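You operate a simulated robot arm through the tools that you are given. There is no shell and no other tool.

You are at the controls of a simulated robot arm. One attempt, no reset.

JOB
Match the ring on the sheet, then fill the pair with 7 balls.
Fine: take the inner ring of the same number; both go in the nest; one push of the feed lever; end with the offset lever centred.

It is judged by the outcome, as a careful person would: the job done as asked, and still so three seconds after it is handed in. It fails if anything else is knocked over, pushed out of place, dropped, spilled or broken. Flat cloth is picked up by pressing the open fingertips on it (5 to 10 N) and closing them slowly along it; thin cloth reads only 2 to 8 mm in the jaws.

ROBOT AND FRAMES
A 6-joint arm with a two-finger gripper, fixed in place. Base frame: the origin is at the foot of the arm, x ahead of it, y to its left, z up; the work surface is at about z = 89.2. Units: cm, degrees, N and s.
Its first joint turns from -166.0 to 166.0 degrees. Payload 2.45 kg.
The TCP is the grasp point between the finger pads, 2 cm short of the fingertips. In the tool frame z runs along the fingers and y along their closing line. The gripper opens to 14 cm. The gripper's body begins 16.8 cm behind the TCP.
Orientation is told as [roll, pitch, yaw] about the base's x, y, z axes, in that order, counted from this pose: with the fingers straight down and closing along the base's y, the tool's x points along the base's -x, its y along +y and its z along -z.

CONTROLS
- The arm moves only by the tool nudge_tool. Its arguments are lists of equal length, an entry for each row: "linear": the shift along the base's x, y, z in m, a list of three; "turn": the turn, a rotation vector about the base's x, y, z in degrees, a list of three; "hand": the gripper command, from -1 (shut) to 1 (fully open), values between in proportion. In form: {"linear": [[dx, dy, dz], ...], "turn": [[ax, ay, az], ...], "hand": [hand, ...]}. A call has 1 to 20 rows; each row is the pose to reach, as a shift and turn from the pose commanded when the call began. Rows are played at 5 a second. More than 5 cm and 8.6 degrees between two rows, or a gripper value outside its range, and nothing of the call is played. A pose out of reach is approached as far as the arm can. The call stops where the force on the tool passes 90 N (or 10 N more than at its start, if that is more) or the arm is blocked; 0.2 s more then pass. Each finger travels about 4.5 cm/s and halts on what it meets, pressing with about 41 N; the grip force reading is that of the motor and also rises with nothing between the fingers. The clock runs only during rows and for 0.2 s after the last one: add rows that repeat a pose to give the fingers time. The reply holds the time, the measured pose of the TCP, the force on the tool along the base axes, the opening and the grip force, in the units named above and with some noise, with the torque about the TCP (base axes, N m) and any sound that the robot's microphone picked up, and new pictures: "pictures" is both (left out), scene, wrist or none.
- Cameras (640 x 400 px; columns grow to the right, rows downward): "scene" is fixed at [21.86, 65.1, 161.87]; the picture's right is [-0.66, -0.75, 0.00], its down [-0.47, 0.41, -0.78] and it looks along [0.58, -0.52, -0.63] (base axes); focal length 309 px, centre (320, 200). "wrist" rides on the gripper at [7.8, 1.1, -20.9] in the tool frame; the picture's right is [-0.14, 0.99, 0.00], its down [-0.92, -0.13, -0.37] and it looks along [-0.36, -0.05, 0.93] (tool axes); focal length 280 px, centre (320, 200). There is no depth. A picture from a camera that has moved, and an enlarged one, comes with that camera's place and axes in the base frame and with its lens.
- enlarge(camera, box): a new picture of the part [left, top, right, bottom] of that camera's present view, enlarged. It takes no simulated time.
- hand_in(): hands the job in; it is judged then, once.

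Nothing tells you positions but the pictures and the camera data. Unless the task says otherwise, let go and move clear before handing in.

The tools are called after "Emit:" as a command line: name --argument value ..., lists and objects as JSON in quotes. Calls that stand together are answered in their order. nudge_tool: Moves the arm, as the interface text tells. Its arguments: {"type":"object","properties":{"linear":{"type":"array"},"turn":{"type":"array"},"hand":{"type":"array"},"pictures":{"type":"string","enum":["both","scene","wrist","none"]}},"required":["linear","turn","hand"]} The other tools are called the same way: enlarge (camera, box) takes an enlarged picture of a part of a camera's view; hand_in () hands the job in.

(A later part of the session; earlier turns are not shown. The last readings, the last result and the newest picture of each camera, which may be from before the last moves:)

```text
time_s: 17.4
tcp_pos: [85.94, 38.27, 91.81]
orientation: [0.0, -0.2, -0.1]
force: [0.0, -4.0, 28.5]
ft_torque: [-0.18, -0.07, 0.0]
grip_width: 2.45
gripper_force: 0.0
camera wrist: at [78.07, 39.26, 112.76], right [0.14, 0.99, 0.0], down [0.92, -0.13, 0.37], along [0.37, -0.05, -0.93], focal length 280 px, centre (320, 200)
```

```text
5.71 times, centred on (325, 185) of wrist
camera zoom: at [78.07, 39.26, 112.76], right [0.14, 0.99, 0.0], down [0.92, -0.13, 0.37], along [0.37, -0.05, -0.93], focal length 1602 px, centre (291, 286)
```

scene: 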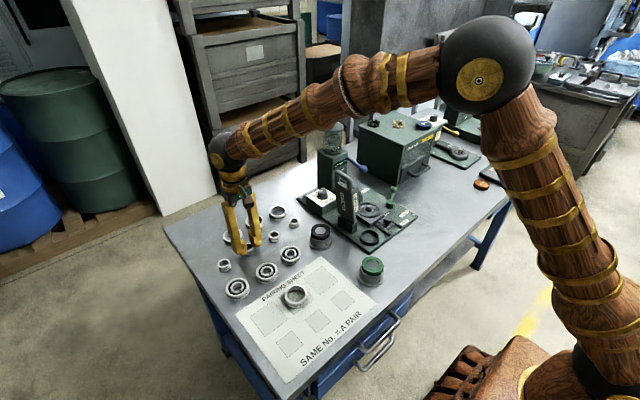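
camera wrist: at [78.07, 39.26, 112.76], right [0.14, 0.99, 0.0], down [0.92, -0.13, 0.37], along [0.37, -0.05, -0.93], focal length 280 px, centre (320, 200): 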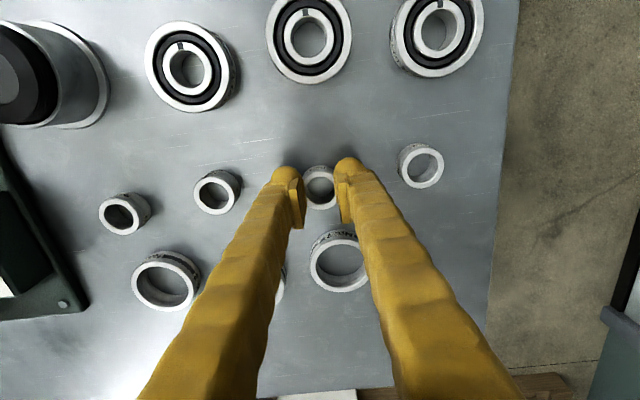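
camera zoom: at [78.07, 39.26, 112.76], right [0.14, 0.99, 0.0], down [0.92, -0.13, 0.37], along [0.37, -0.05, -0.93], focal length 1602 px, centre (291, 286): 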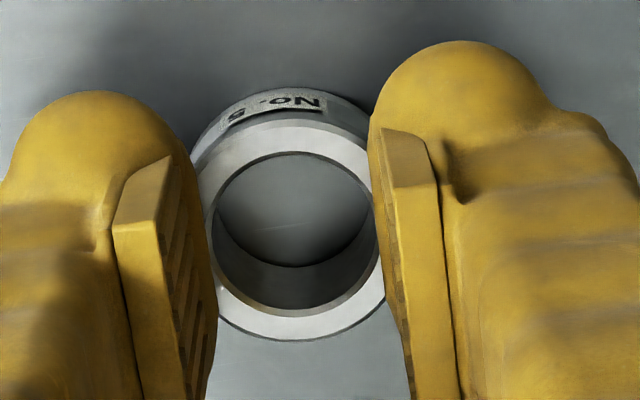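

It looks like the rounded tips straddle the ring while the raised pads, which end about 0.8 cm above the tips, are resting on its top. I'll open again, check, and then go lower so the pads themselves take the ring.

Emit:
nudge_tool --linear '[[0, 0, 0.001], [0, 0, 0.001], [0, 0, 0.001], [0, 0, 0.001]]' --turn '[[0, 0, 0], [0, 0, 0], [0, 0, 0], [0, 0, 0]]' --hand '[-0.3, -0.2, -0.2, -0.2]'

Emit:
enlarge --camera "wrist" --box '[240, 130, 400, 230]'

Emit:
enlarge --camera "scene" --box '[235, 225, 279, 260]'

```text
time_s: 18.4
tcp_pos: [85.89, 38.06, 91.77]
orientation: [0.0, 0.0, 0.1]
force: [-0.3, 0.0, -0.2]
ft_torque: [0.0, -0.01, 0.01]
grip_width: 5.6
gripper_force: 0.2
camera wrist: at [78.03, 39.23, 112.7], right [0.14, 0.99, 0.0], down [0.92, -0.13, 0.37], along [0.36, -0.05, -0.93], focal length 280 px, centre (320, 200)
```

scene: 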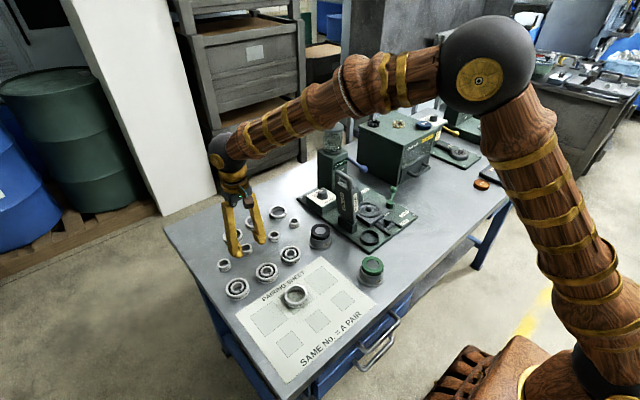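
wrist: 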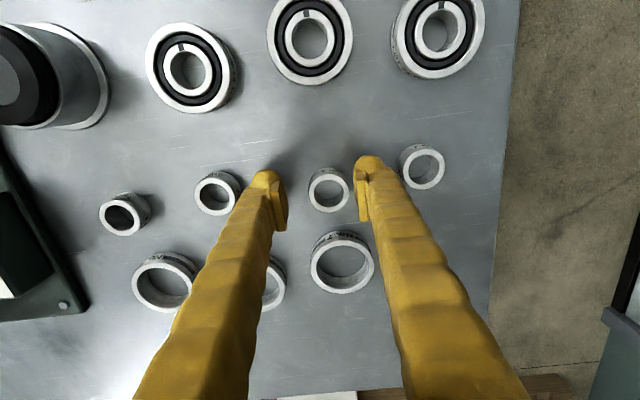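

```text
4.00 times, centred on (320, 180) of wrist
camera zoom: at [78.03, 39.23, 112.7], right [0.14, 0.99, 0.0], down [0.92, -0.13, 0.37], along [0.36, -0.05, -0.93], focal length 1122 px, centre (320, 280)
```

zoom: 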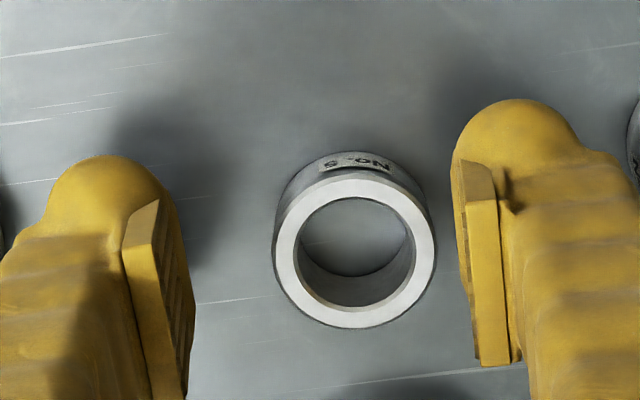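

```text
11.43 times, centred on (257, 242) of scene
camera zoom: at [21.86, 65.1, 161.87], right [-0.66, -0.75, 0.0], down [-0.47, 0.41, -0.78], along [0.58, -0.52, -0.63], focal length 3530 px, centre (1040, -286)
```

zoom: 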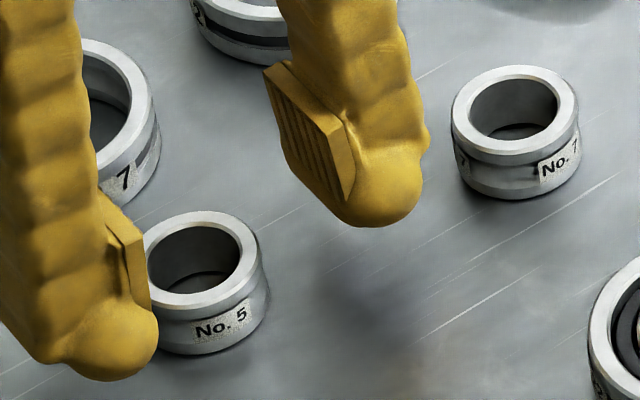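

The pads end about 1 cm below the TCP, so they closed on top of the ring and dragged it slightly to y of about 38.9; it is still flat. I'll re-centre on it, lower until the tips almost touch the table, and grip.

Emit:
nudge_tool --linear '[[0.001, 0.004, 0], [0.001, 0.008, 0], [0.001, 0.008, -0.002], [0.001, 0.008, -0.004], [0.001, 0.008, -0.005], [0.001, 0.008, -0.005]]' --turn '[[0, 0, 0], [0, 0, 0], [0, 0, 0], [0, 0, 0], [0, 0, 0], [0, 0, 0]]' --hand '[-0.2, -0.2, -0.2, -0.2, -0.2, -0.2]'

Emit:
enlarge --camera "wrist" --box '[240, 130, 400, 230]'

```text
time_s: 19.8
tcp_pos: [86.12, 38.81, 91.36]
orientation: [0.0, 0.0, 0.0]
force: [0.3, -0.2, -0.5]
ft_torque: [0.04, -0.02, 0.03]
grip_width: 5.6
gripper_force: 0.0
camera wrist: at [78.22, 39.9, 112.19], right [0.14, 0.99, 0.0], down [0.92, -0.13, 0.37], along [0.36, -0.05, -0.93], focal length 280 px, centre (320, 200)
```

scene: 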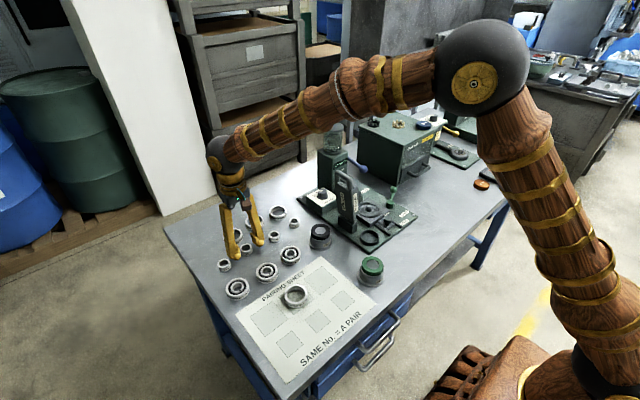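
wrist: 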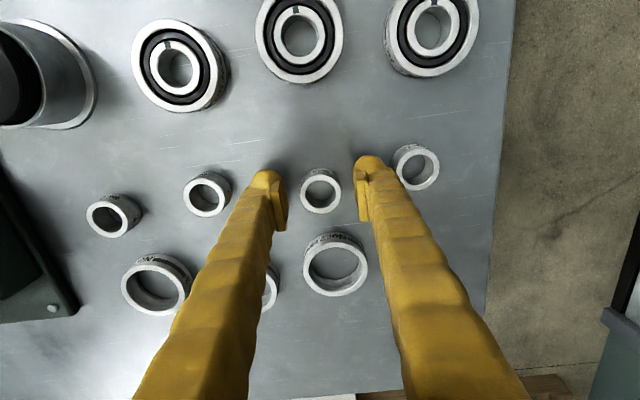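

```text
4.00 times, centred on (320, 180) of wrist
camera zoom: at [78.22, 39.9, 112.19], right [0.14, 0.99, 0.0], down [0.92, -0.13, 0.37], along [0.36, -0.05, -0.93], focal length 1122 px, centre (320, 280)
```

zoom: 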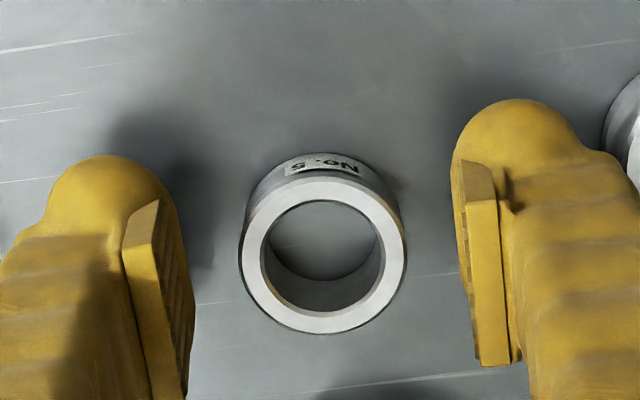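

Emit:
nudge_tool --linear '[[0, 0, -0.001], [0, 0, -0.001], [0, 0, -0.001], [0, 0, -0.001], [0, 0, -0.001], [0, 0, -0.001], [0, 0, -0.001]]' --turn '[[0, 0, 0], [0, 0, 0], [0, 0, 0], [0, 0, 0], [0, 0, 0], [0, 0, 0], [0, 0, 0]]' --hand '[-0.2, -0.3, -0.4, -0.5, -0.6, -0.6, -0.6]'

Emit:
enlarge --camera "wrist" --box '[240, 130, 400, 230]'

Emit:
enlarge --camera "scene" --box '[235, 225, 279, 260]'

```text
time_s: 21.4
tcp_pos: [85.84, 38.71, 90.42]
orientation: [-0.3, 0.5, 0.1]
force: [-1.1, -0.9, -3.3]
ft_torque: [0.04, 0.1, 0.0]
grip_width: 2.8
gripper_force: 0.5
camera wrist: at [78.3, 39.88, 111.37], right [0.14, 0.99, -0.01], down [0.92, -0.13, 0.36], along [0.36, -0.06, -0.93], focal length 280 px, centre (320, 200)
```

scene: 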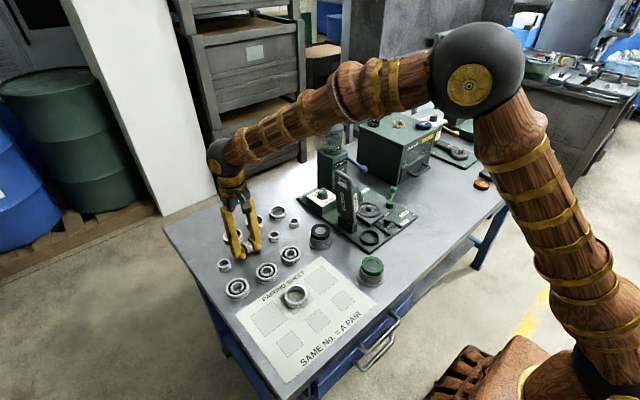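
wrist: 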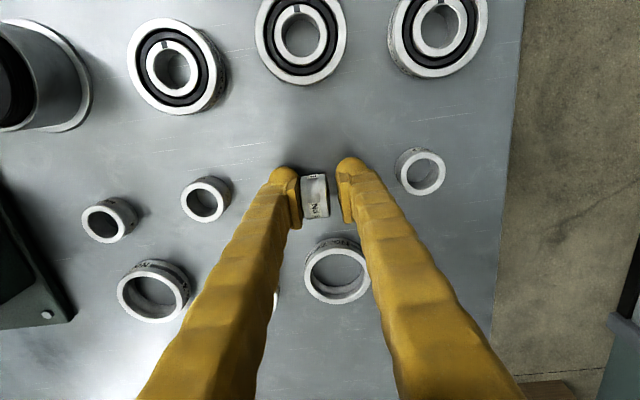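

```text
4.00 times, centred on (320, 180) of wrist
camera zoom: at [78.3, 39.88, 111.37], right [0.14, 0.99, -0.01], down [0.92, -0.13, 0.36], along [0.36, -0.06, -0.93], focal length 1122 px, centre (320, 280)
```

zoom: 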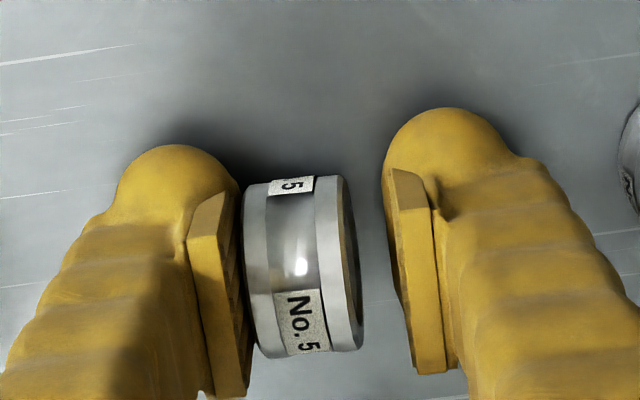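

```text
11.43 times, centred on (257, 242) of scene
camera zoom: at [21.86, 65.1, 161.87], right [-0.66, -0.75, 0.0], down [-0.47, 0.41, -0.78], along [0.58, -0.52, -0.63], focal length 3530 px, centre (1040, -286)
```

zoom: 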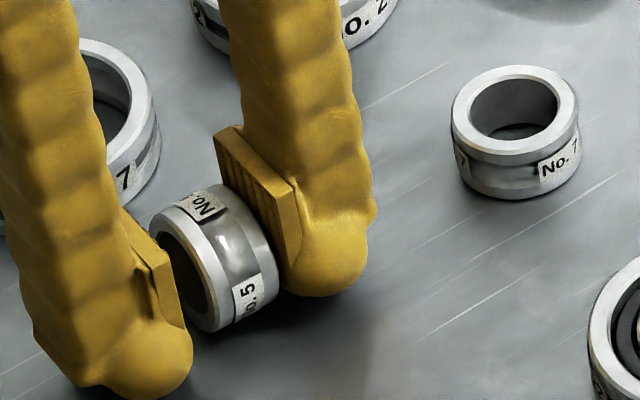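

The ring popped up onto its side against the -y finger. I'll hold still and re-read the state before moving anything.

Emit:
nudge_tool --linear '[[0, 0, 0]]' --turn '[[0, 0, 0]]' --hand '[-0.6]'

Emit:
enlarge --camera "wrist" --box '[240, 130, 400, 230]'

Emit:
enlarge --camera "scene" --box '[225, 215, 289, 265]'

```text
time_s: 21.8
tcp_pos: [86.02, 38.84, 91.01]
orientation: [-0.1, 0.1, 0.0]
force: [0.2, -0.3, -0.5]
ft_torque: [0.01, -0.01, 0.01]
grip_width: 2.81
gripper_force: 0.2
camera wrist: at [78.26, 39.95, 111.98], right [0.14, 0.99, 0.0], down [0.92, -0.13, 0.37], along [0.36, -0.05, -0.93], focal length 280 px, centre (320, 200)
```

scene: 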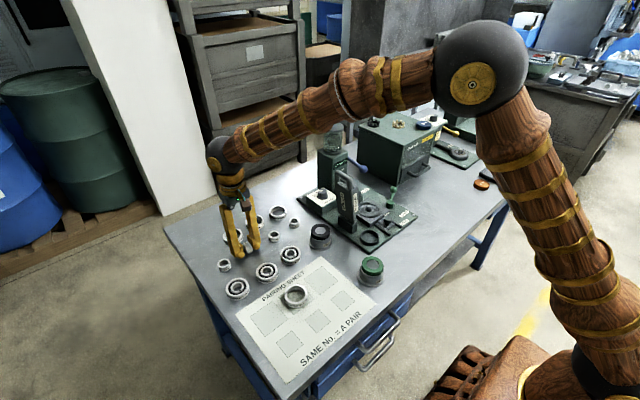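
wrist: 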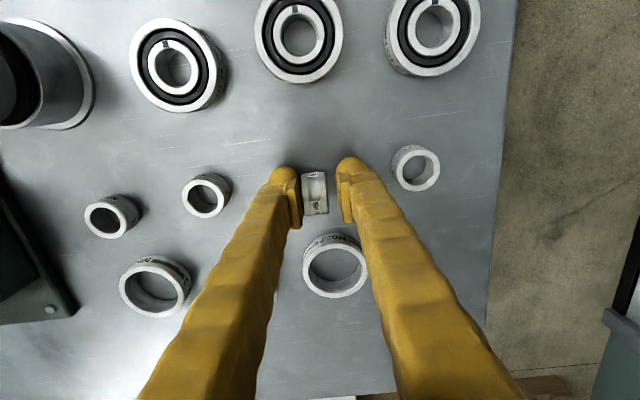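

```text
4.00 times, centred on (320, 180) of wrist
camera zoom: at [78.26, 39.95, 111.98], right [0.14, 0.99, 0.0], down [0.92, -0.13, 0.37], along [0.36, -0.05, -0.93], focal length 1122 px, centre (320, 280)
```

zoom: 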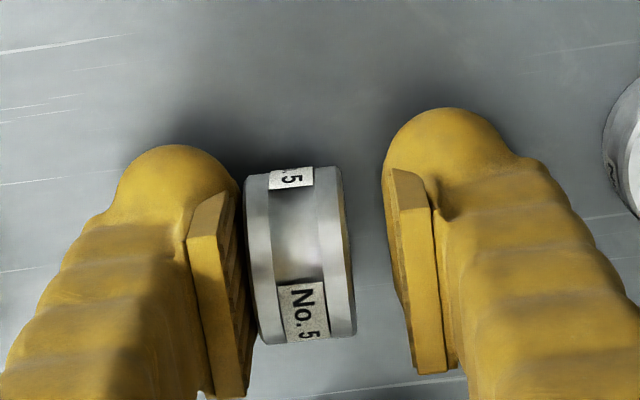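

```text
8.00 times, centred on (257, 240) of scene
camera zoom: at [21.86, 65.1, 161.87], right [-0.66, -0.75, 0.0], down [-0.47, 0.41, -0.78], along [0.58, -0.52, -0.63], focal length 2471 px, centre (824, -120)
```

zoom: 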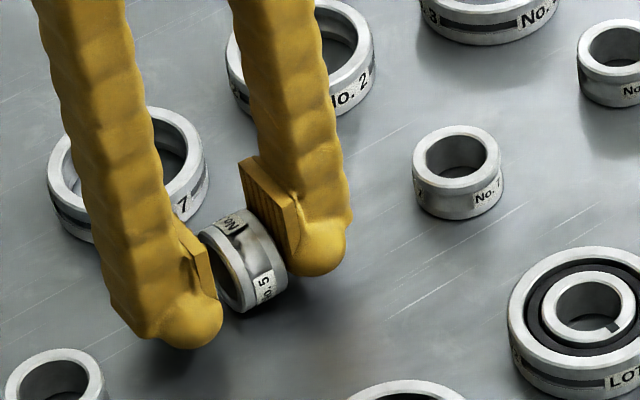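

The ring now stands on its edge between the fingers, with its axis along y. I'll open slightly and slowly to see whether it stands on its own, then find out how far the fingertips really are from the table.

Emit:
nudge_tool --linear '[[0, 0, 0], [0, 0, 0], [0, 0, 0], [0, 0, 0], [0, 0, 0]]' --turn '[[0, 0, 0], [0, 0, 0], [0, 0, 0], [0, 0, 0], [0, 0, 0]]' --hand '[-0.57, -0.54, -0.51, -0.48, -0.48]'

Emit:
enlarge --camera "wrist" --box '[240, 130, 400, 230]'

Emit:
enlarge --camera "scene" --box '[225, 215, 289, 265]'

```text
time_s: 23.0
tcp_pos: [86.16, 38.95, 91.11]
orientation: [0.0, 0.1, 0.1]
force: [0.1, 0.6, 0.6]
ft_torque: [-0.01, 0.03, 0.01]
grip_width: 3.61
gripper_force: 0.1
camera wrist: at [78.26, 39.97, 112.09], right [0.14, 0.99, 0.0], down [0.92, -0.13, 0.37], along [0.36, -0.05, -0.93], focal length 280 px, centre (320, 200)
```

scene: 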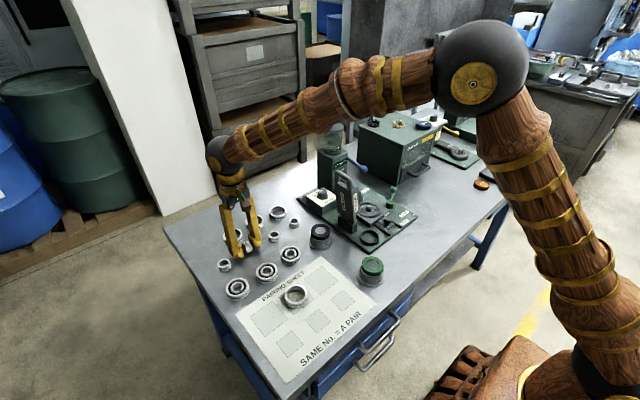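
wrist: 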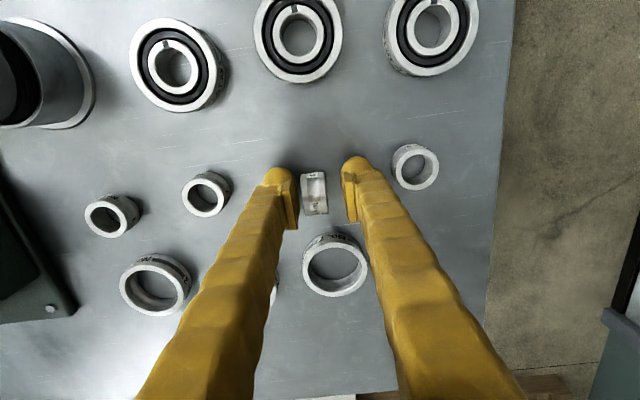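

```text
4.00 times, centred on (320, 180) of wrist
camera zoom: at [78.26, 39.97, 112.09], right [0.14, 0.99, 0.0], down [0.92, -0.13, 0.37], along [0.36, -0.05, -0.93], focal length 1122 px, centre (320, 280)
```

zoom: 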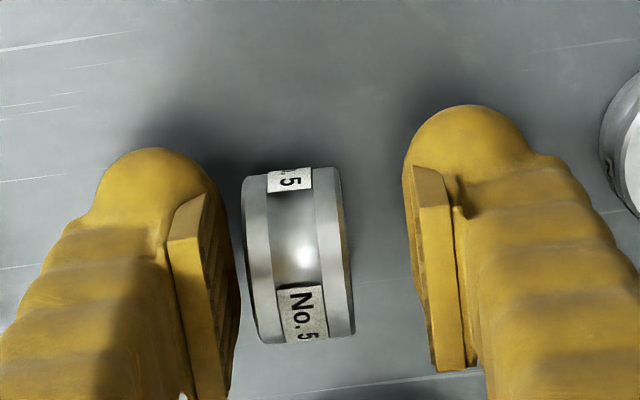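

```text
8.00 times, centred on (257, 240) of scene
camera zoom: at [21.86, 65.1, 161.87], right [-0.66, -0.75, 0.0], down [-0.47, 0.41, -0.78], along [0.58, -0.52, -0.63], focal length 2471 px, centre (824, -120)
```

zoom: 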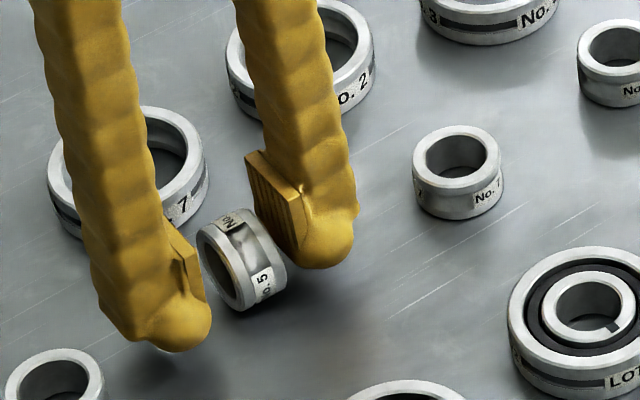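

Emit:
nudge_tool --linear '[[0, 0, -0.001], [0, 0, -0.002], [0, 0, -0.003], [0, 0, -0.003]]' --turn '[[0, 0, 0], [0, 0, 0], [0, 0, 0], [0, 0, 0]]' --hand '[-0.48, -0.48, -0.48, -0.48]' --pictures "wrist"

```text
time_s: 24.0
tcp_pos: [86.1, 38.9, 90.78]
orientation: [-0.1, -0.1, 0.1]
force: [-0.1, -0.6, 0.2]
ft_torque: [0.0, 0.04, -0.02]
grip_width: 3.62
gripper_force: 0.0
camera wrist: at [78.24, 39.99, 111.75], right [0.14, 0.99, 0.0], down [0.92, -0.13, 0.37], along [0.36, -0.05, -0.93], focal length 280 px, centre (320, 200)
```

wrist: 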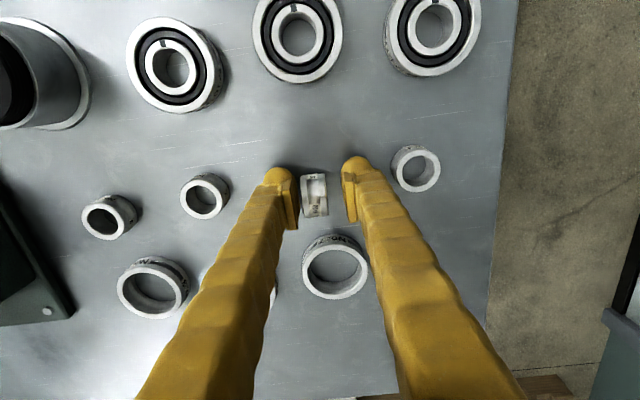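

Emit:
nudge_tool --linear '[[0, 0, -0.001], [0, 0, -0.002], [0, 0, -0.003], [0, 0, -0.003]]' --turn '[[0, 0, 0], [0, 0, 0], [0, 0, 0], [0, 0, 0]]' --hand '[-0.48, -0.48, -0.48, -0.48]' --pictures "wrist"

```text
time_s: 25.0
tcp_pos: [86.09, 38.87, 90.63]
orientation: [0.0, 0.0, -0.1]
force: [0.0, 0.6, 0.0]
ft_torque: [0.0, 0.02, 0.01]
grip_width: 3.61
gripper_force: 0.1
camera wrist: at [78.26, 39.98, 111.53], right [0.14, 0.99, 0.0], down [0.92, -0.13, 0.37], along [0.36, -0.05, -0.93], focal length 280 px, centre (320, 200)
```

wrist: 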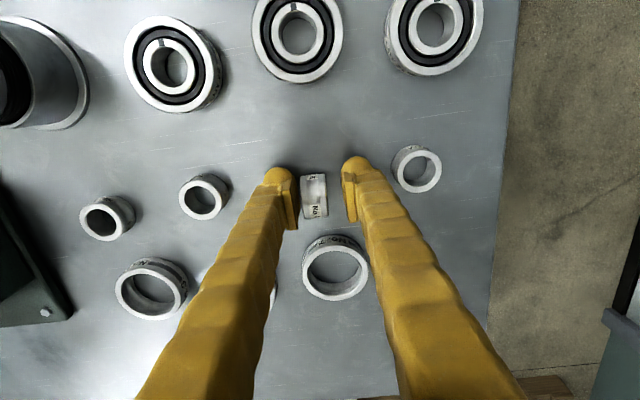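

Emit:
nudge_tool --linear '[[0, 0, -0.001], [0, 0, -0.002], [0, 0, -0.003], [0, 0, -0.003]]' --turn '[[0, 0, 0], [0, 0, 0], [0, 0, 0], [0, 0, 0]]' --hand '[-0.48, -0.48, -0.48, -0.48]' --pictures "wrist"

Emit:
enlarge --camera "scene" --box '[225, 215, 289, 265]'

```text
time_s: 26.0
tcp_pos: [86.05, 38.95, 90.23]
orientation: [-0.1, 0.0, 0.0]
force: [0.3, -0.4, 0.9]
ft_torque: [0.03, 0.01, 0.0]
grip_width: 3.65
gripper_force: 0.0
camera wrist: at [78.25, 39.99, 111.22], right [0.14, 0.99, 0.0], down [0.92, -0.13, 0.37], along [0.36, -0.05, -0.93], focal length 280 px, centre (320, 200)
```

wrist: 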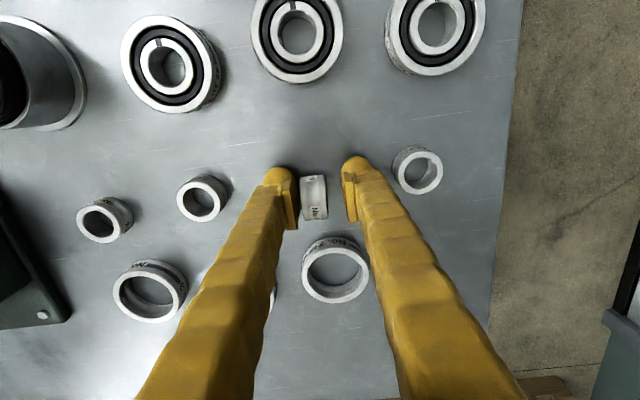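

```text
8.00 times, centred on (257, 240) of scene
camera zoom: at [21.86, 65.1, 161.87], right [-0.66, -0.75, 0.0], down [-0.47, 0.41, -0.78], along [0.58, -0.52, -0.63], focal length 2471 px, centre (824, -120)
```

zoom: 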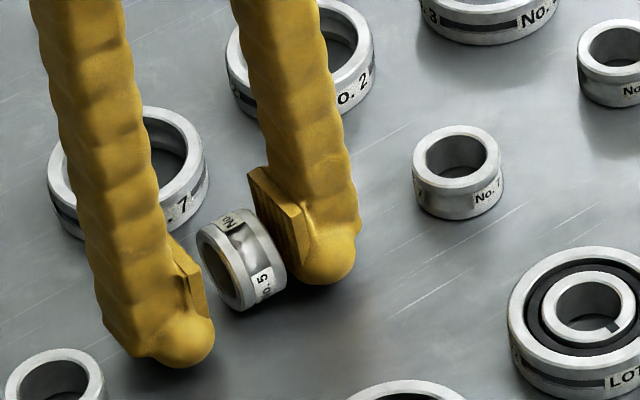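

Emit:
nudge_tool --linear '[[0, 0, -0.001], [0, 0, -0.002], [0, 0, -0.003], [0, 0, -0.003]]' --turn '[[0, 0, 0], [0, 0, 0], [0, 0, 0], [0, 0, 0]]' --hand '[-0.48, -0.48, -0.48, -0.48]' --pictures "wrist"

Emit:
enlarge --camera "wrist" --box '[240, 130, 400, 230]'

Emit:
enlarge --camera "scene" --box '[225, 215, 289, 265]'

```text
time_s: 27.0
tcp_pos: [86.13, 38.92, 89.95]
orientation: [0.1, 0.0, 0.0]
force: [0.3, 0.5, -0.7]
ft_torque: [0.01, 0.01, 0.0]
grip_width: 3.65
gripper_force: 0.1
camera wrist: at [78.26, 39.96, 110.93], right [0.14, 0.99, 0.0], down [0.92, -0.13, 0.37], along [0.36, -0.05, -0.93], focal length 280 px, centre (320, 200)
```

wrist: 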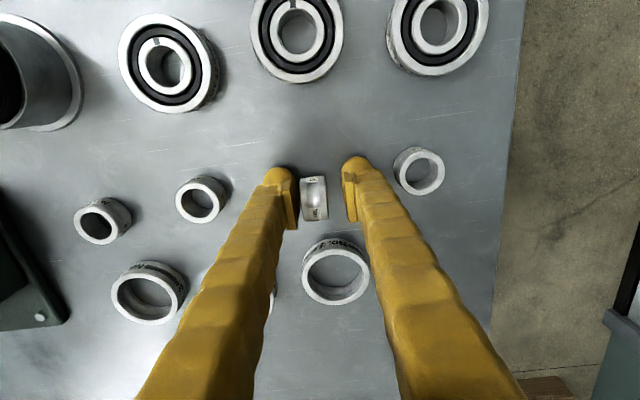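

```text
4.00 times, centred on (320, 180) of wrist
camera zoom: at [78.26, 39.96, 110.93], right [0.14, 0.99, 0.0], down [0.92, -0.13, 0.37], along [0.36, -0.05, -0.93], focal length 1122 px, centre (320, 280)
```

zoom: 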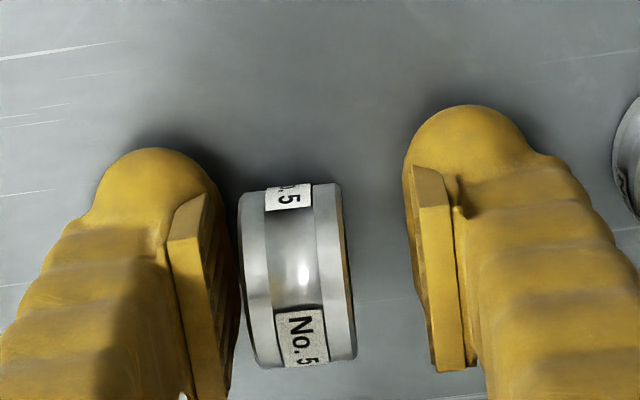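

```text
8.00 times, centred on (257, 240) of scene
camera zoom: at [21.86, 65.1, 161.87], right [-0.66, -0.75, 0.0], down [-0.47, 0.41, -0.78], along [0.58, -0.52, -0.63], focal length 2471 px, centre (824, -120)
```

zoom: 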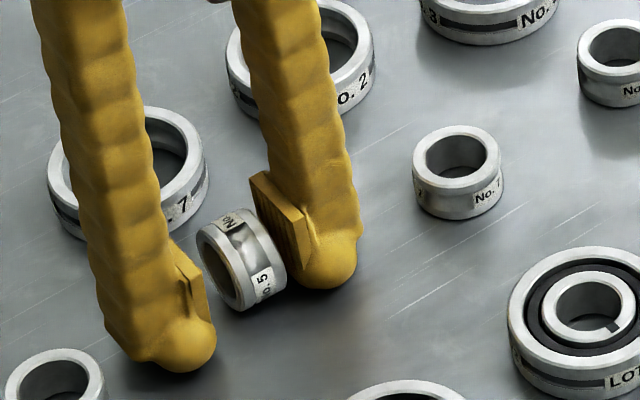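

Emit:
nudge_tool --linear '[[0, 0, -0.001], [0, 0, -0.002], [0, 0, -0.003], [0, 0, -0.003]]' --turn '[[0, 0, 0], [0, 0, 0], [0, 0, 0], [0, 0, 0]]' --hand '[-0.48, -0.48, -0.48, -0.48]' --pictures "none"

```text
time_s: 28.0
tcp_pos: [86.17, 38.83, 89.87]
orientation: [0.1, -0.2, -0.1]
force: [0.4, -5.4, 43.2]
ft_torque: [-0.24, 0.03, -0.05]
grip_width: 3.65
gripper_force: 0.0
```

Table contact comes at TCP z of about 89.9, so the surface is really at z of about 87.9 and I had been gripping too high. The ring is standing on its edge untouched; I'll raise the fingers to the height of its top, then tip it gently back onto its flat.

Emit:
nudge_tool --linear '[[0, 0, 0.003], [0, 0, 0.01], [0, 0, 0.02], [0, 0, 0.027], [0, 0, 0.027]]' --turn '[[0, 0, 0], [0, 0, 0], [0, 0, 0], [0, 0, 0], [0, 0, 0]]' --hand '[-0.48, -0.48, -0.48, -0.48, -0.48]' --pictures "wrist"

Emit:
enlarge --camera "wrist" --box '[240, 130, 400, 230]'

Emit:
enlarge --camera "scene" --box '[225, 215, 289, 265]'

```text
time_s: 29.2
tcp_pos: [86.05, 38.97, 92.38]
orientation: [0.0, 0.0, 0.0]
force: [-0.3, 0.1, 0.0]
ft_torque: [-0.01, -0.01, 0.0]
grip_width: 3.63
gripper_force: 0.0
camera wrist: at [78.18, 40.01, 113.25], right [0.14, 0.99, 0.0], down [0.92, -0.13, 0.37], along [0.36, -0.05, -0.93], focal length 280 px, centre (320, 200)
```

wrist: 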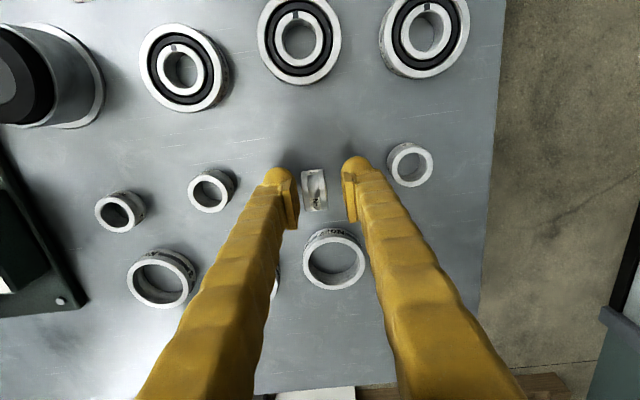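

```text
4.00 times, centred on (320, 180) of wrist
camera zoom: at [78.18, 40.01, 113.25], right [0.14, 0.99, 0.0], down [0.92, -0.13, 0.37], along [0.36, -0.05, -0.93], focal length 1122 px, centre (320, 280)
```

zoom: 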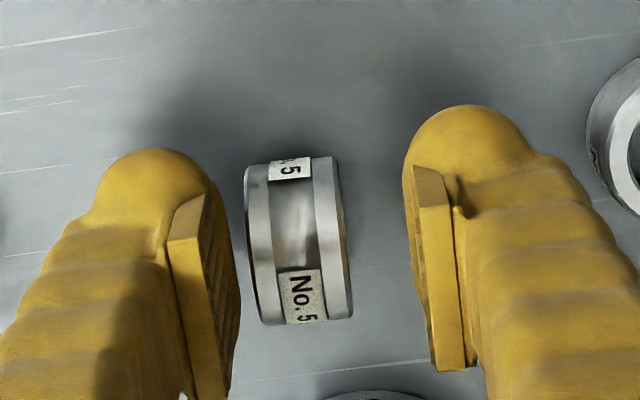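

```text
8.00 times, centred on (257, 240) of scene
camera zoom: at [21.86, 65.1, 161.87], right [-0.66, -0.75, 0.0], down [-0.47, 0.41, -0.78], along [0.58, -0.52, -0.63], focal length 2471 px, centre (824, -120)
```

zoom: 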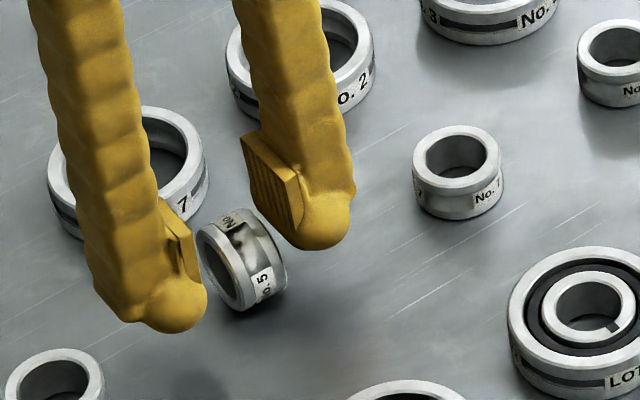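

The ring stands at about (86.2, 38.5). I'll push its upper edge toward +y with the -y finger, with the other finger there to catch it, so that it tips over slowly.

Emit:
nudge_tool --linear '[[0, 0, -0.004], [0, 0.002, -0.004], [0, 0.004, -0.004], [0, 0.006, -0.004], [0, 0.008, -0.004], [0, 0.01, -0.004], [0, 0.01, -0.004]]' --turn '[[0, 0, 0], [0, 0, 0], [0, 0, 0], [0, 0, 0], [0, 0, 0], [0, 0, 0], [0, 0, 0]]' --hand '[-0.48, -0.48, -0.48, -0.48, -0.48, -0.48, -0.48]' --pictures "wrist"

Emit:
enlarge --camera "wrist" --box '[240, 130, 400, 230]'

Emit:
enlarge --camera "scene" --box '[225, 215, 289, 265]'

```text
time_s: 30.8
tcp_pos: [86.22, 39.99, 92.04]
orientation: [0.0, 0.1, 0.0]
force: [0.5, 1.1, -0.1]
ft_torque: [0.02, -0.01, 0.02]
grip_width: 3.65
gripper_force: 0.1
camera wrist: at [78.27, 41.02, 112.94], right [0.14, 0.99, 0.0], down [0.92, -0.13, 0.37], along [0.37, -0.05, -0.93], focal length 280 px, centre (320, 200)
```

wrist: 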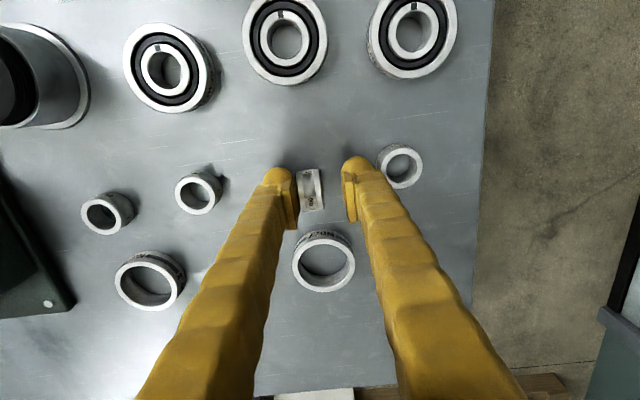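

```text
4.00 times, centred on (320, 180) of wrist
camera zoom: at [78.27, 41.02, 112.94], right [0.14, 0.99, 0.0], down [0.92, -0.13, 0.37], along [0.37, -0.05, -0.93], focal length 1122 px, centre (320, 280)
```

zoom: 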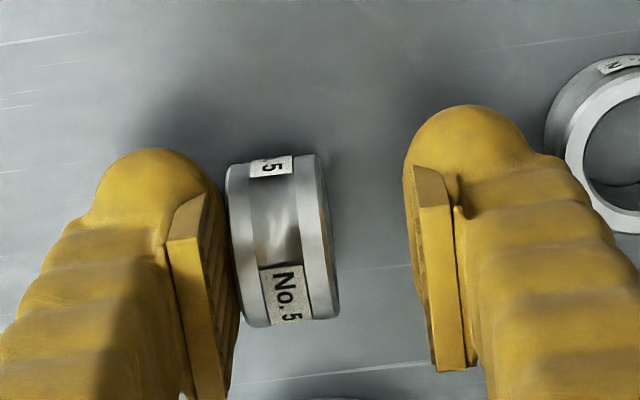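

```text
8.00 times, centred on (257, 240) of scene
camera zoom: at [21.86, 65.1, 161.87], right [-0.66, -0.75, 0.0], down [-0.47, 0.41, -0.78], along [0.58, -0.52, -0.63], focal length 2471 px, centre (824, -120)
```

zoom: 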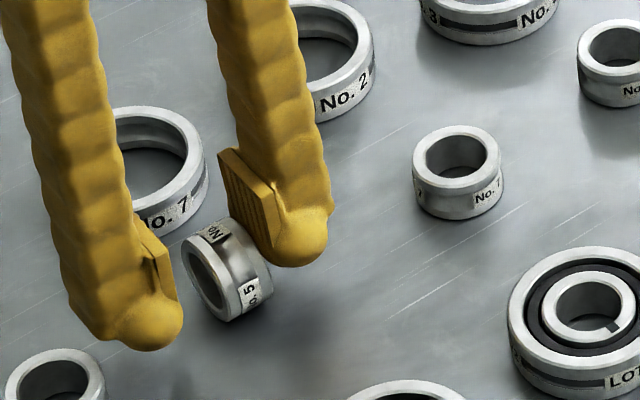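

The ring slid instead of tipping, since table friction is low. New plan: grip it by its two flat faces, lift it, pitch the tool about 48°, and set it down leaning so that it settles onto its flat. First, grip it by the faces.

Emit:
nudge_tool --linear '[[0, -0.003, 0], [0, -0.006, 0], [0, -0.006, -0.004], [0, -0.006, -0.0075], [0, -0.006, -0.0075], [0, -0.006, -0.0075], [0, -0.006, -0.0075], [0, -0.006, -0.0075], [0, -0.006, -0.0075], [0, -0.006, -0.0075]]' --turn '[[0, 0, 0], [0, 0, 0], [0, 0, 0], [0, 0, 0], [0, 0, 0], [0, 0, 0], [0, 0, 0], [0, 0, 0], [0, 0, 0], [0, 0, 0]]' --hand '[-0.48, -0.48, -0.48, -0.48, -0.56, -0.64, -0.72, -0.8, -0.85, -0.85]' --pictures "wrist"

Emit:
enlarge --camera "wrist" --box '[240, 130, 400, 230]'

Emit:
enlarge --camera "scene" --box '[225, 215, 289, 265]'

```text
time_s: 33.0
tcp_pos: [86.1, 39.34, 91.25]
orientation: [0.0, 0.0, 0.0]
force: [0.7, 1.2, 0.8]
ft_torque: [-0.01, 0.02, 0.0]
grip_width: 1.85
gripper_force: 40.9
camera wrist: at [78.2, 40.41, 112.2], right [0.14, 0.99, 0.0], down [0.92, -0.13, 0.37], along [0.36, -0.05, -0.93], focal length 280 px, centre (320, 200)
```

wrist: 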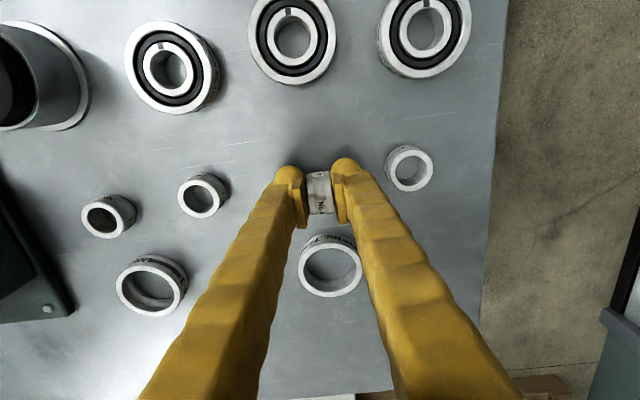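

```text
4.00 times, centred on (320, 180) of wrist
camera zoom: at [78.2, 40.41, 112.2], right [0.14, 0.99, 0.0], down [0.92, -0.13, 0.37], along [0.36, -0.05, -0.93], focal length 1122 px, centre (320, 280)
```

zoom: 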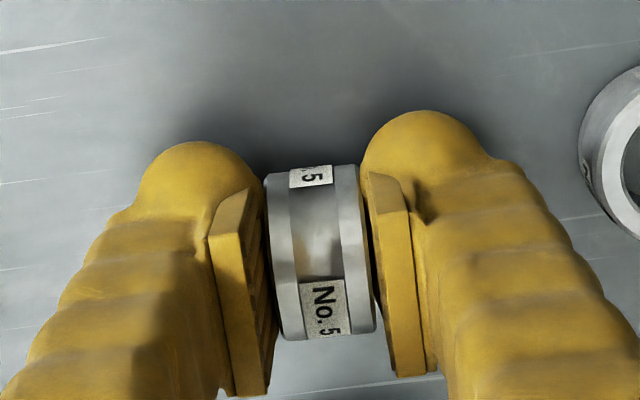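

```text
8.00 times, centred on (257, 240) of scene
camera zoom: at [21.86, 65.1, 161.87], right [-0.66, -0.75, 0.0], down [-0.47, 0.41, -0.78], along [0.58, -0.52, -0.63], focal length 2471 px, centre (824, -120)
```

zoom: 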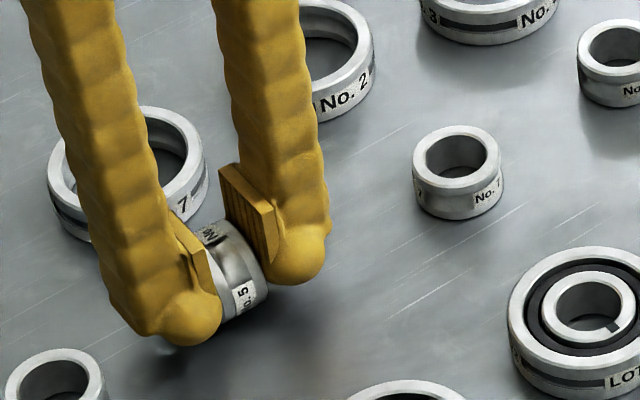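

The ring is gripped by its faces at 1.85 cm. Now I'll lift it, turn the closing line to the x-direction, and then pitch.

Emit:
nudge_tool --linear '[[0, 0, 0.02], [0, 0, 0.05], [0, 0, 0.08], [-0.005, 0, 0.09], [-0.01, 0, 0.09], [-0.015, 0, 0.09], [-0.015, 0, 0.09], [-0.015, 0, 0.09], [-0.015, 0, 0.09], [-0.015, 0, 0.09], [-0.015, 0, 0.09], [-0.015, 0, 0.09], [-0.015, 0, 0.09], [-0.015, 0, 0.09]]' --turn '[[0, 0, 0], [0, 0, 0], [0, 0, -8], [0, 0, -16], [0, 0, -24], [0, 0, -32], [0, 0, -40], [0, 0, -48], [0, 0, -56], [0, 0, -64], [0, 0, -72], [0, 0, -80], [0, 0, -88], [0, 0, -90]]' --hand '[-0.85, -0.85, -0.85, -0.85, -0.85, -0.85, -0.85, -0.85, -0.85, -0.85, -0.85, -0.85, -0.85, -0.85]'

Emit:
enlarge --camera "wrist" --box '[240, 130, 400, 230]'

```text
time_s: 36.0
tcp_pos: [84.48, 39.36, 100.3]
orientation: [0.0, 0.0, -90.1]
force: [-0.4, -0.4, -1.4]
ft_torque: [0.02, 0.0, 0.06]
grip_width: 1.86
gripper_force: 41.3
camera wrist: at [85.63, 47.15, 121.16], right [0.99, -0.14, 0.0], down [-0.13, -0.92, 0.37], along [-0.05, -0.37, -0.93], focal length 280 px, centre (320, 200)
```

scene: 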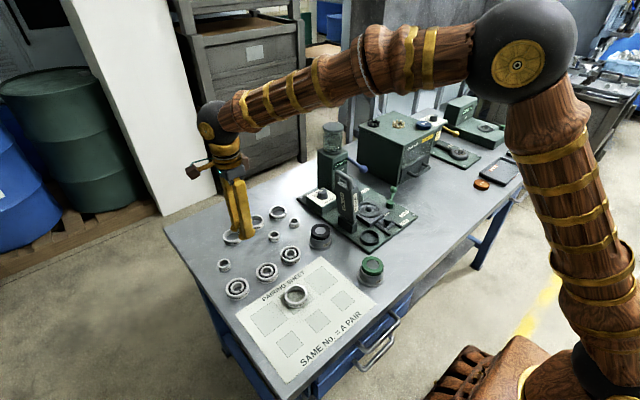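
wrist: 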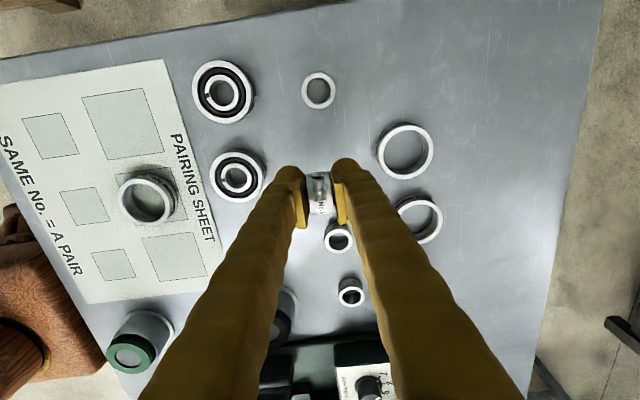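

```text
4.00 times, centred on (320, 180) of wrist
camera zoom: at [85.63, 47.15, 121.16], right [0.99, -0.14, 0.0], down [-0.13, -0.92, 0.37], along [-0.05, -0.37, -0.93], focal length 1122 px, centre (320, 280)
```

zoom: 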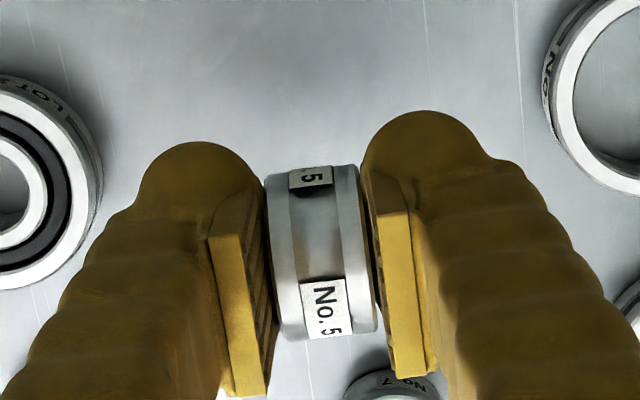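

Emit:
nudge_tool --linear '[[0, 0, 0], [0, 0, 0], [0, 0, 0], [0, 0, 0], [0, 0, 0], [0, 0, 0], [0, 0, 0]]' --turn '[[0, -8, 0], [0, -16, 0], [0, -24, 0], [0, -32, 0], [0, -40, 0], [0, -48, 0], [0, -48, 0]]' --hand '[-0.85, -0.85, -0.85, -0.85, -0.85, -0.85, -0.85]'

Emit:
enlarge --camera "scene" --box '[190, 170, 290, 270]'

```text
time_s: 37.6
tcp_pos: [84.42, 39.39, 100.2]
orientation: [40.0, 0.0, -90.0]
force: [0.6, -0.4, 0.1]
ft_torque: [-0.02, -0.02, 0.04]
grip_width: 1.83
gripper_force: 40.8
out of reach, approached as far as the arm can: row 6, 7
camera wrist: at [71.86, 47.15, 116.97], right [0.76, -0.14, 0.64], down [-0.34, -0.92, 0.2], along [0.56, -0.36, -0.74], focal length 280 px, centre (320, 200)
```

scene: 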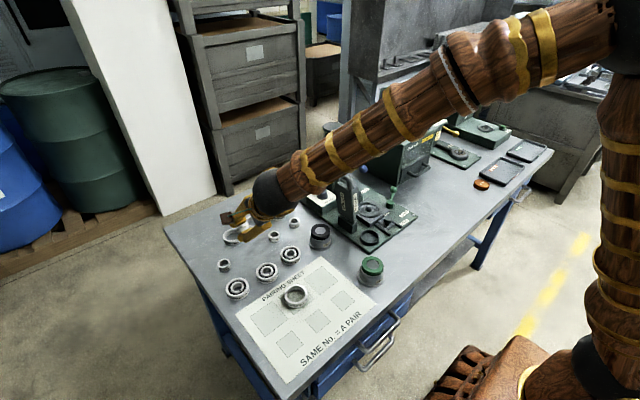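
wrist: 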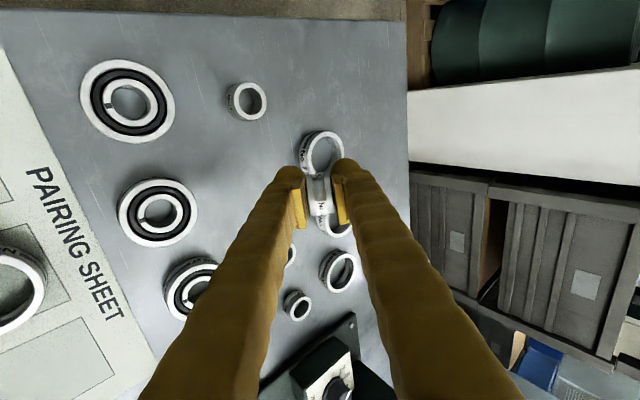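

```text
4.00 times, centred on (240, 220) of scene
camera zoom: at [21.86, 65.1, 161.87], right [-0.66, -0.75, 0.0], down [-0.47, 0.41, -0.78], along [0.58, -0.52, -0.63], focal length 1236 px, centre (640, 120)
```

zoom: 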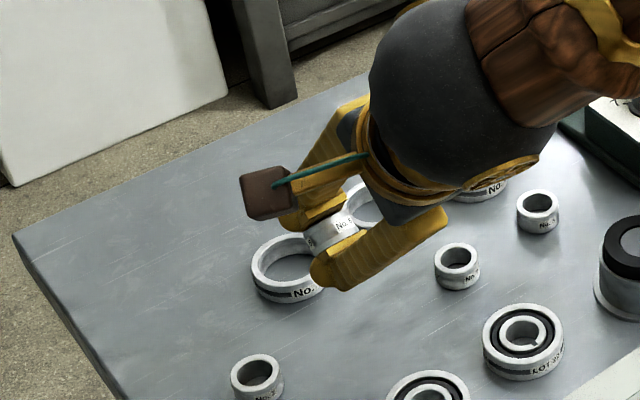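

The pitch stopped at 40°, which is already past the tipping angle of about 29°. I'll lower the leaning ring toward a free patch of table.

Emit:
nudge_tool --linear '[[0, 0, -0.02], [0, 0, -0.04], [0, 0, -0.06], [0, 0, -0.075], [0, 0, -0.075]]' --turn '[[0, 0, 0], [0, 0, 0], [0, 0, 0], [0, 0, 0], [0, 0, 0]]' --hand '[-0.85, -0.85, -0.85, -0.85, -0.85]'

Emit:
enlarge --camera "scene" --box '[200, 180, 300, 260]'

Emit:
enlarge --camera "wrist" --box '[230, 110, 410, 240]'

```text
time_s: 38.8
tcp_pos: [85.85, 39.25, 94.81]
orientation: [37.8, -0.2, -89.4]
force: [-0.1, 0.0, -0.8]
ft_torque: [-0.02, 0.04, 0.01]
grip_width: 1.82
gripper_force: 40.9
out of reach, approached as far as the arm can: row 2, 3, 4, 5
camera wrist: at [73.77, 46.97, 112.06], right [0.78, -0.13, 0.61], down [-0.32, -0.92, 0.22], along [0.53, -0.36, -0.76], focal length 280 px, centre (320, 200)
```

scene: 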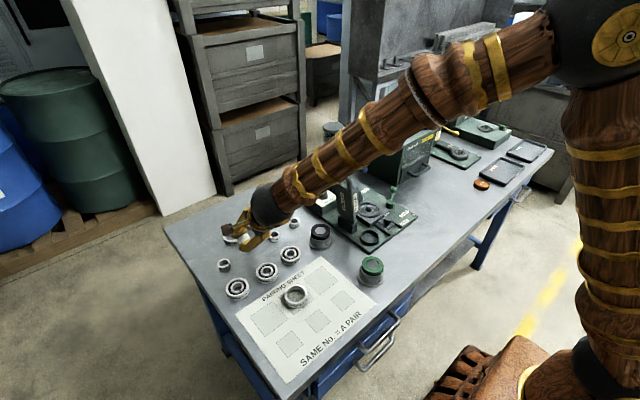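
wrist: 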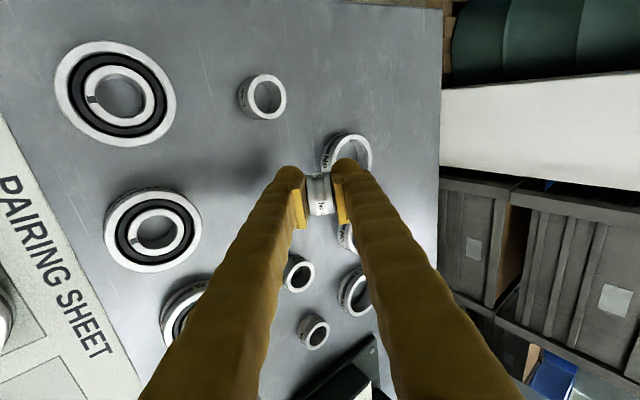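

```text
5.00 times, centred on (250, 220) of scene
camera zoom: at [21.86, 65.1, 161.87], right [-0.66, -0.75, 0.0], down [-0.47, 0.41, -0.78], along [0.58, -0.52, -0.63], focal length 1544 px, centre (670, 100)
```

zoom: 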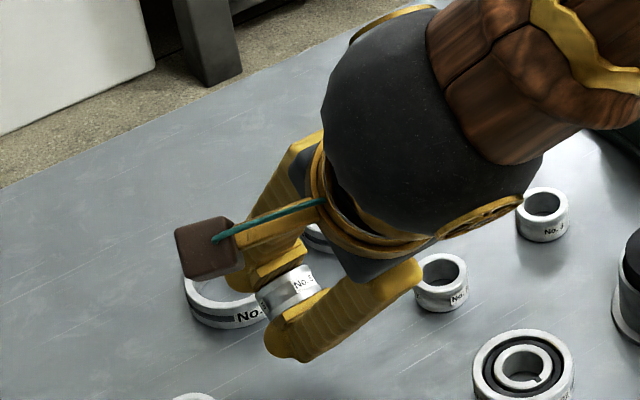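

```text
3.08 times, centred on (320, 175) of wrist
camera zoom: at [73.77, 46.97, 112.06], right [0.78, -0.13, 0.61], down [-0.32, -0.92, 0.22], along [0.53, -0.36, -0.76], focal length 863 px, centre (320, 277)
```

zoom: 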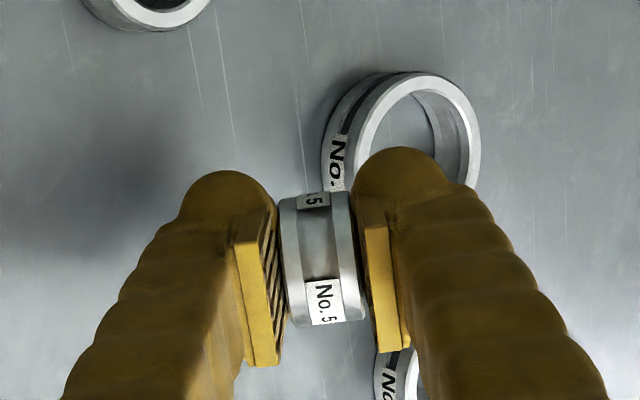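

The arm runs out of wrist range past about 38° of pitch here and drifted slightly outward. I'll raise a little and ease the pitch back to find out what the commanded pose is.

Emit:
nudge_tool --linear '[[0, 0, 0.02], [0, 0, 0.04], [0, 0, 0.04]]' --turn '[[0, 3, 0], [0, 4, 0], [0, 4, 0]]' --hand '[-0.85, -0.85, -0.85]' --pictures "none"

```text
time_s: 39.6
tcp_pos: [85.88, 39.32, 98.95]
orientation: [36.0, 0.0, -89.9]
force: [0.0, 0.0, -0.3]
ft_torque: [-0.01, 0.01, 0.02]
grip_width: 1.87
gripper_force: 41.0
```

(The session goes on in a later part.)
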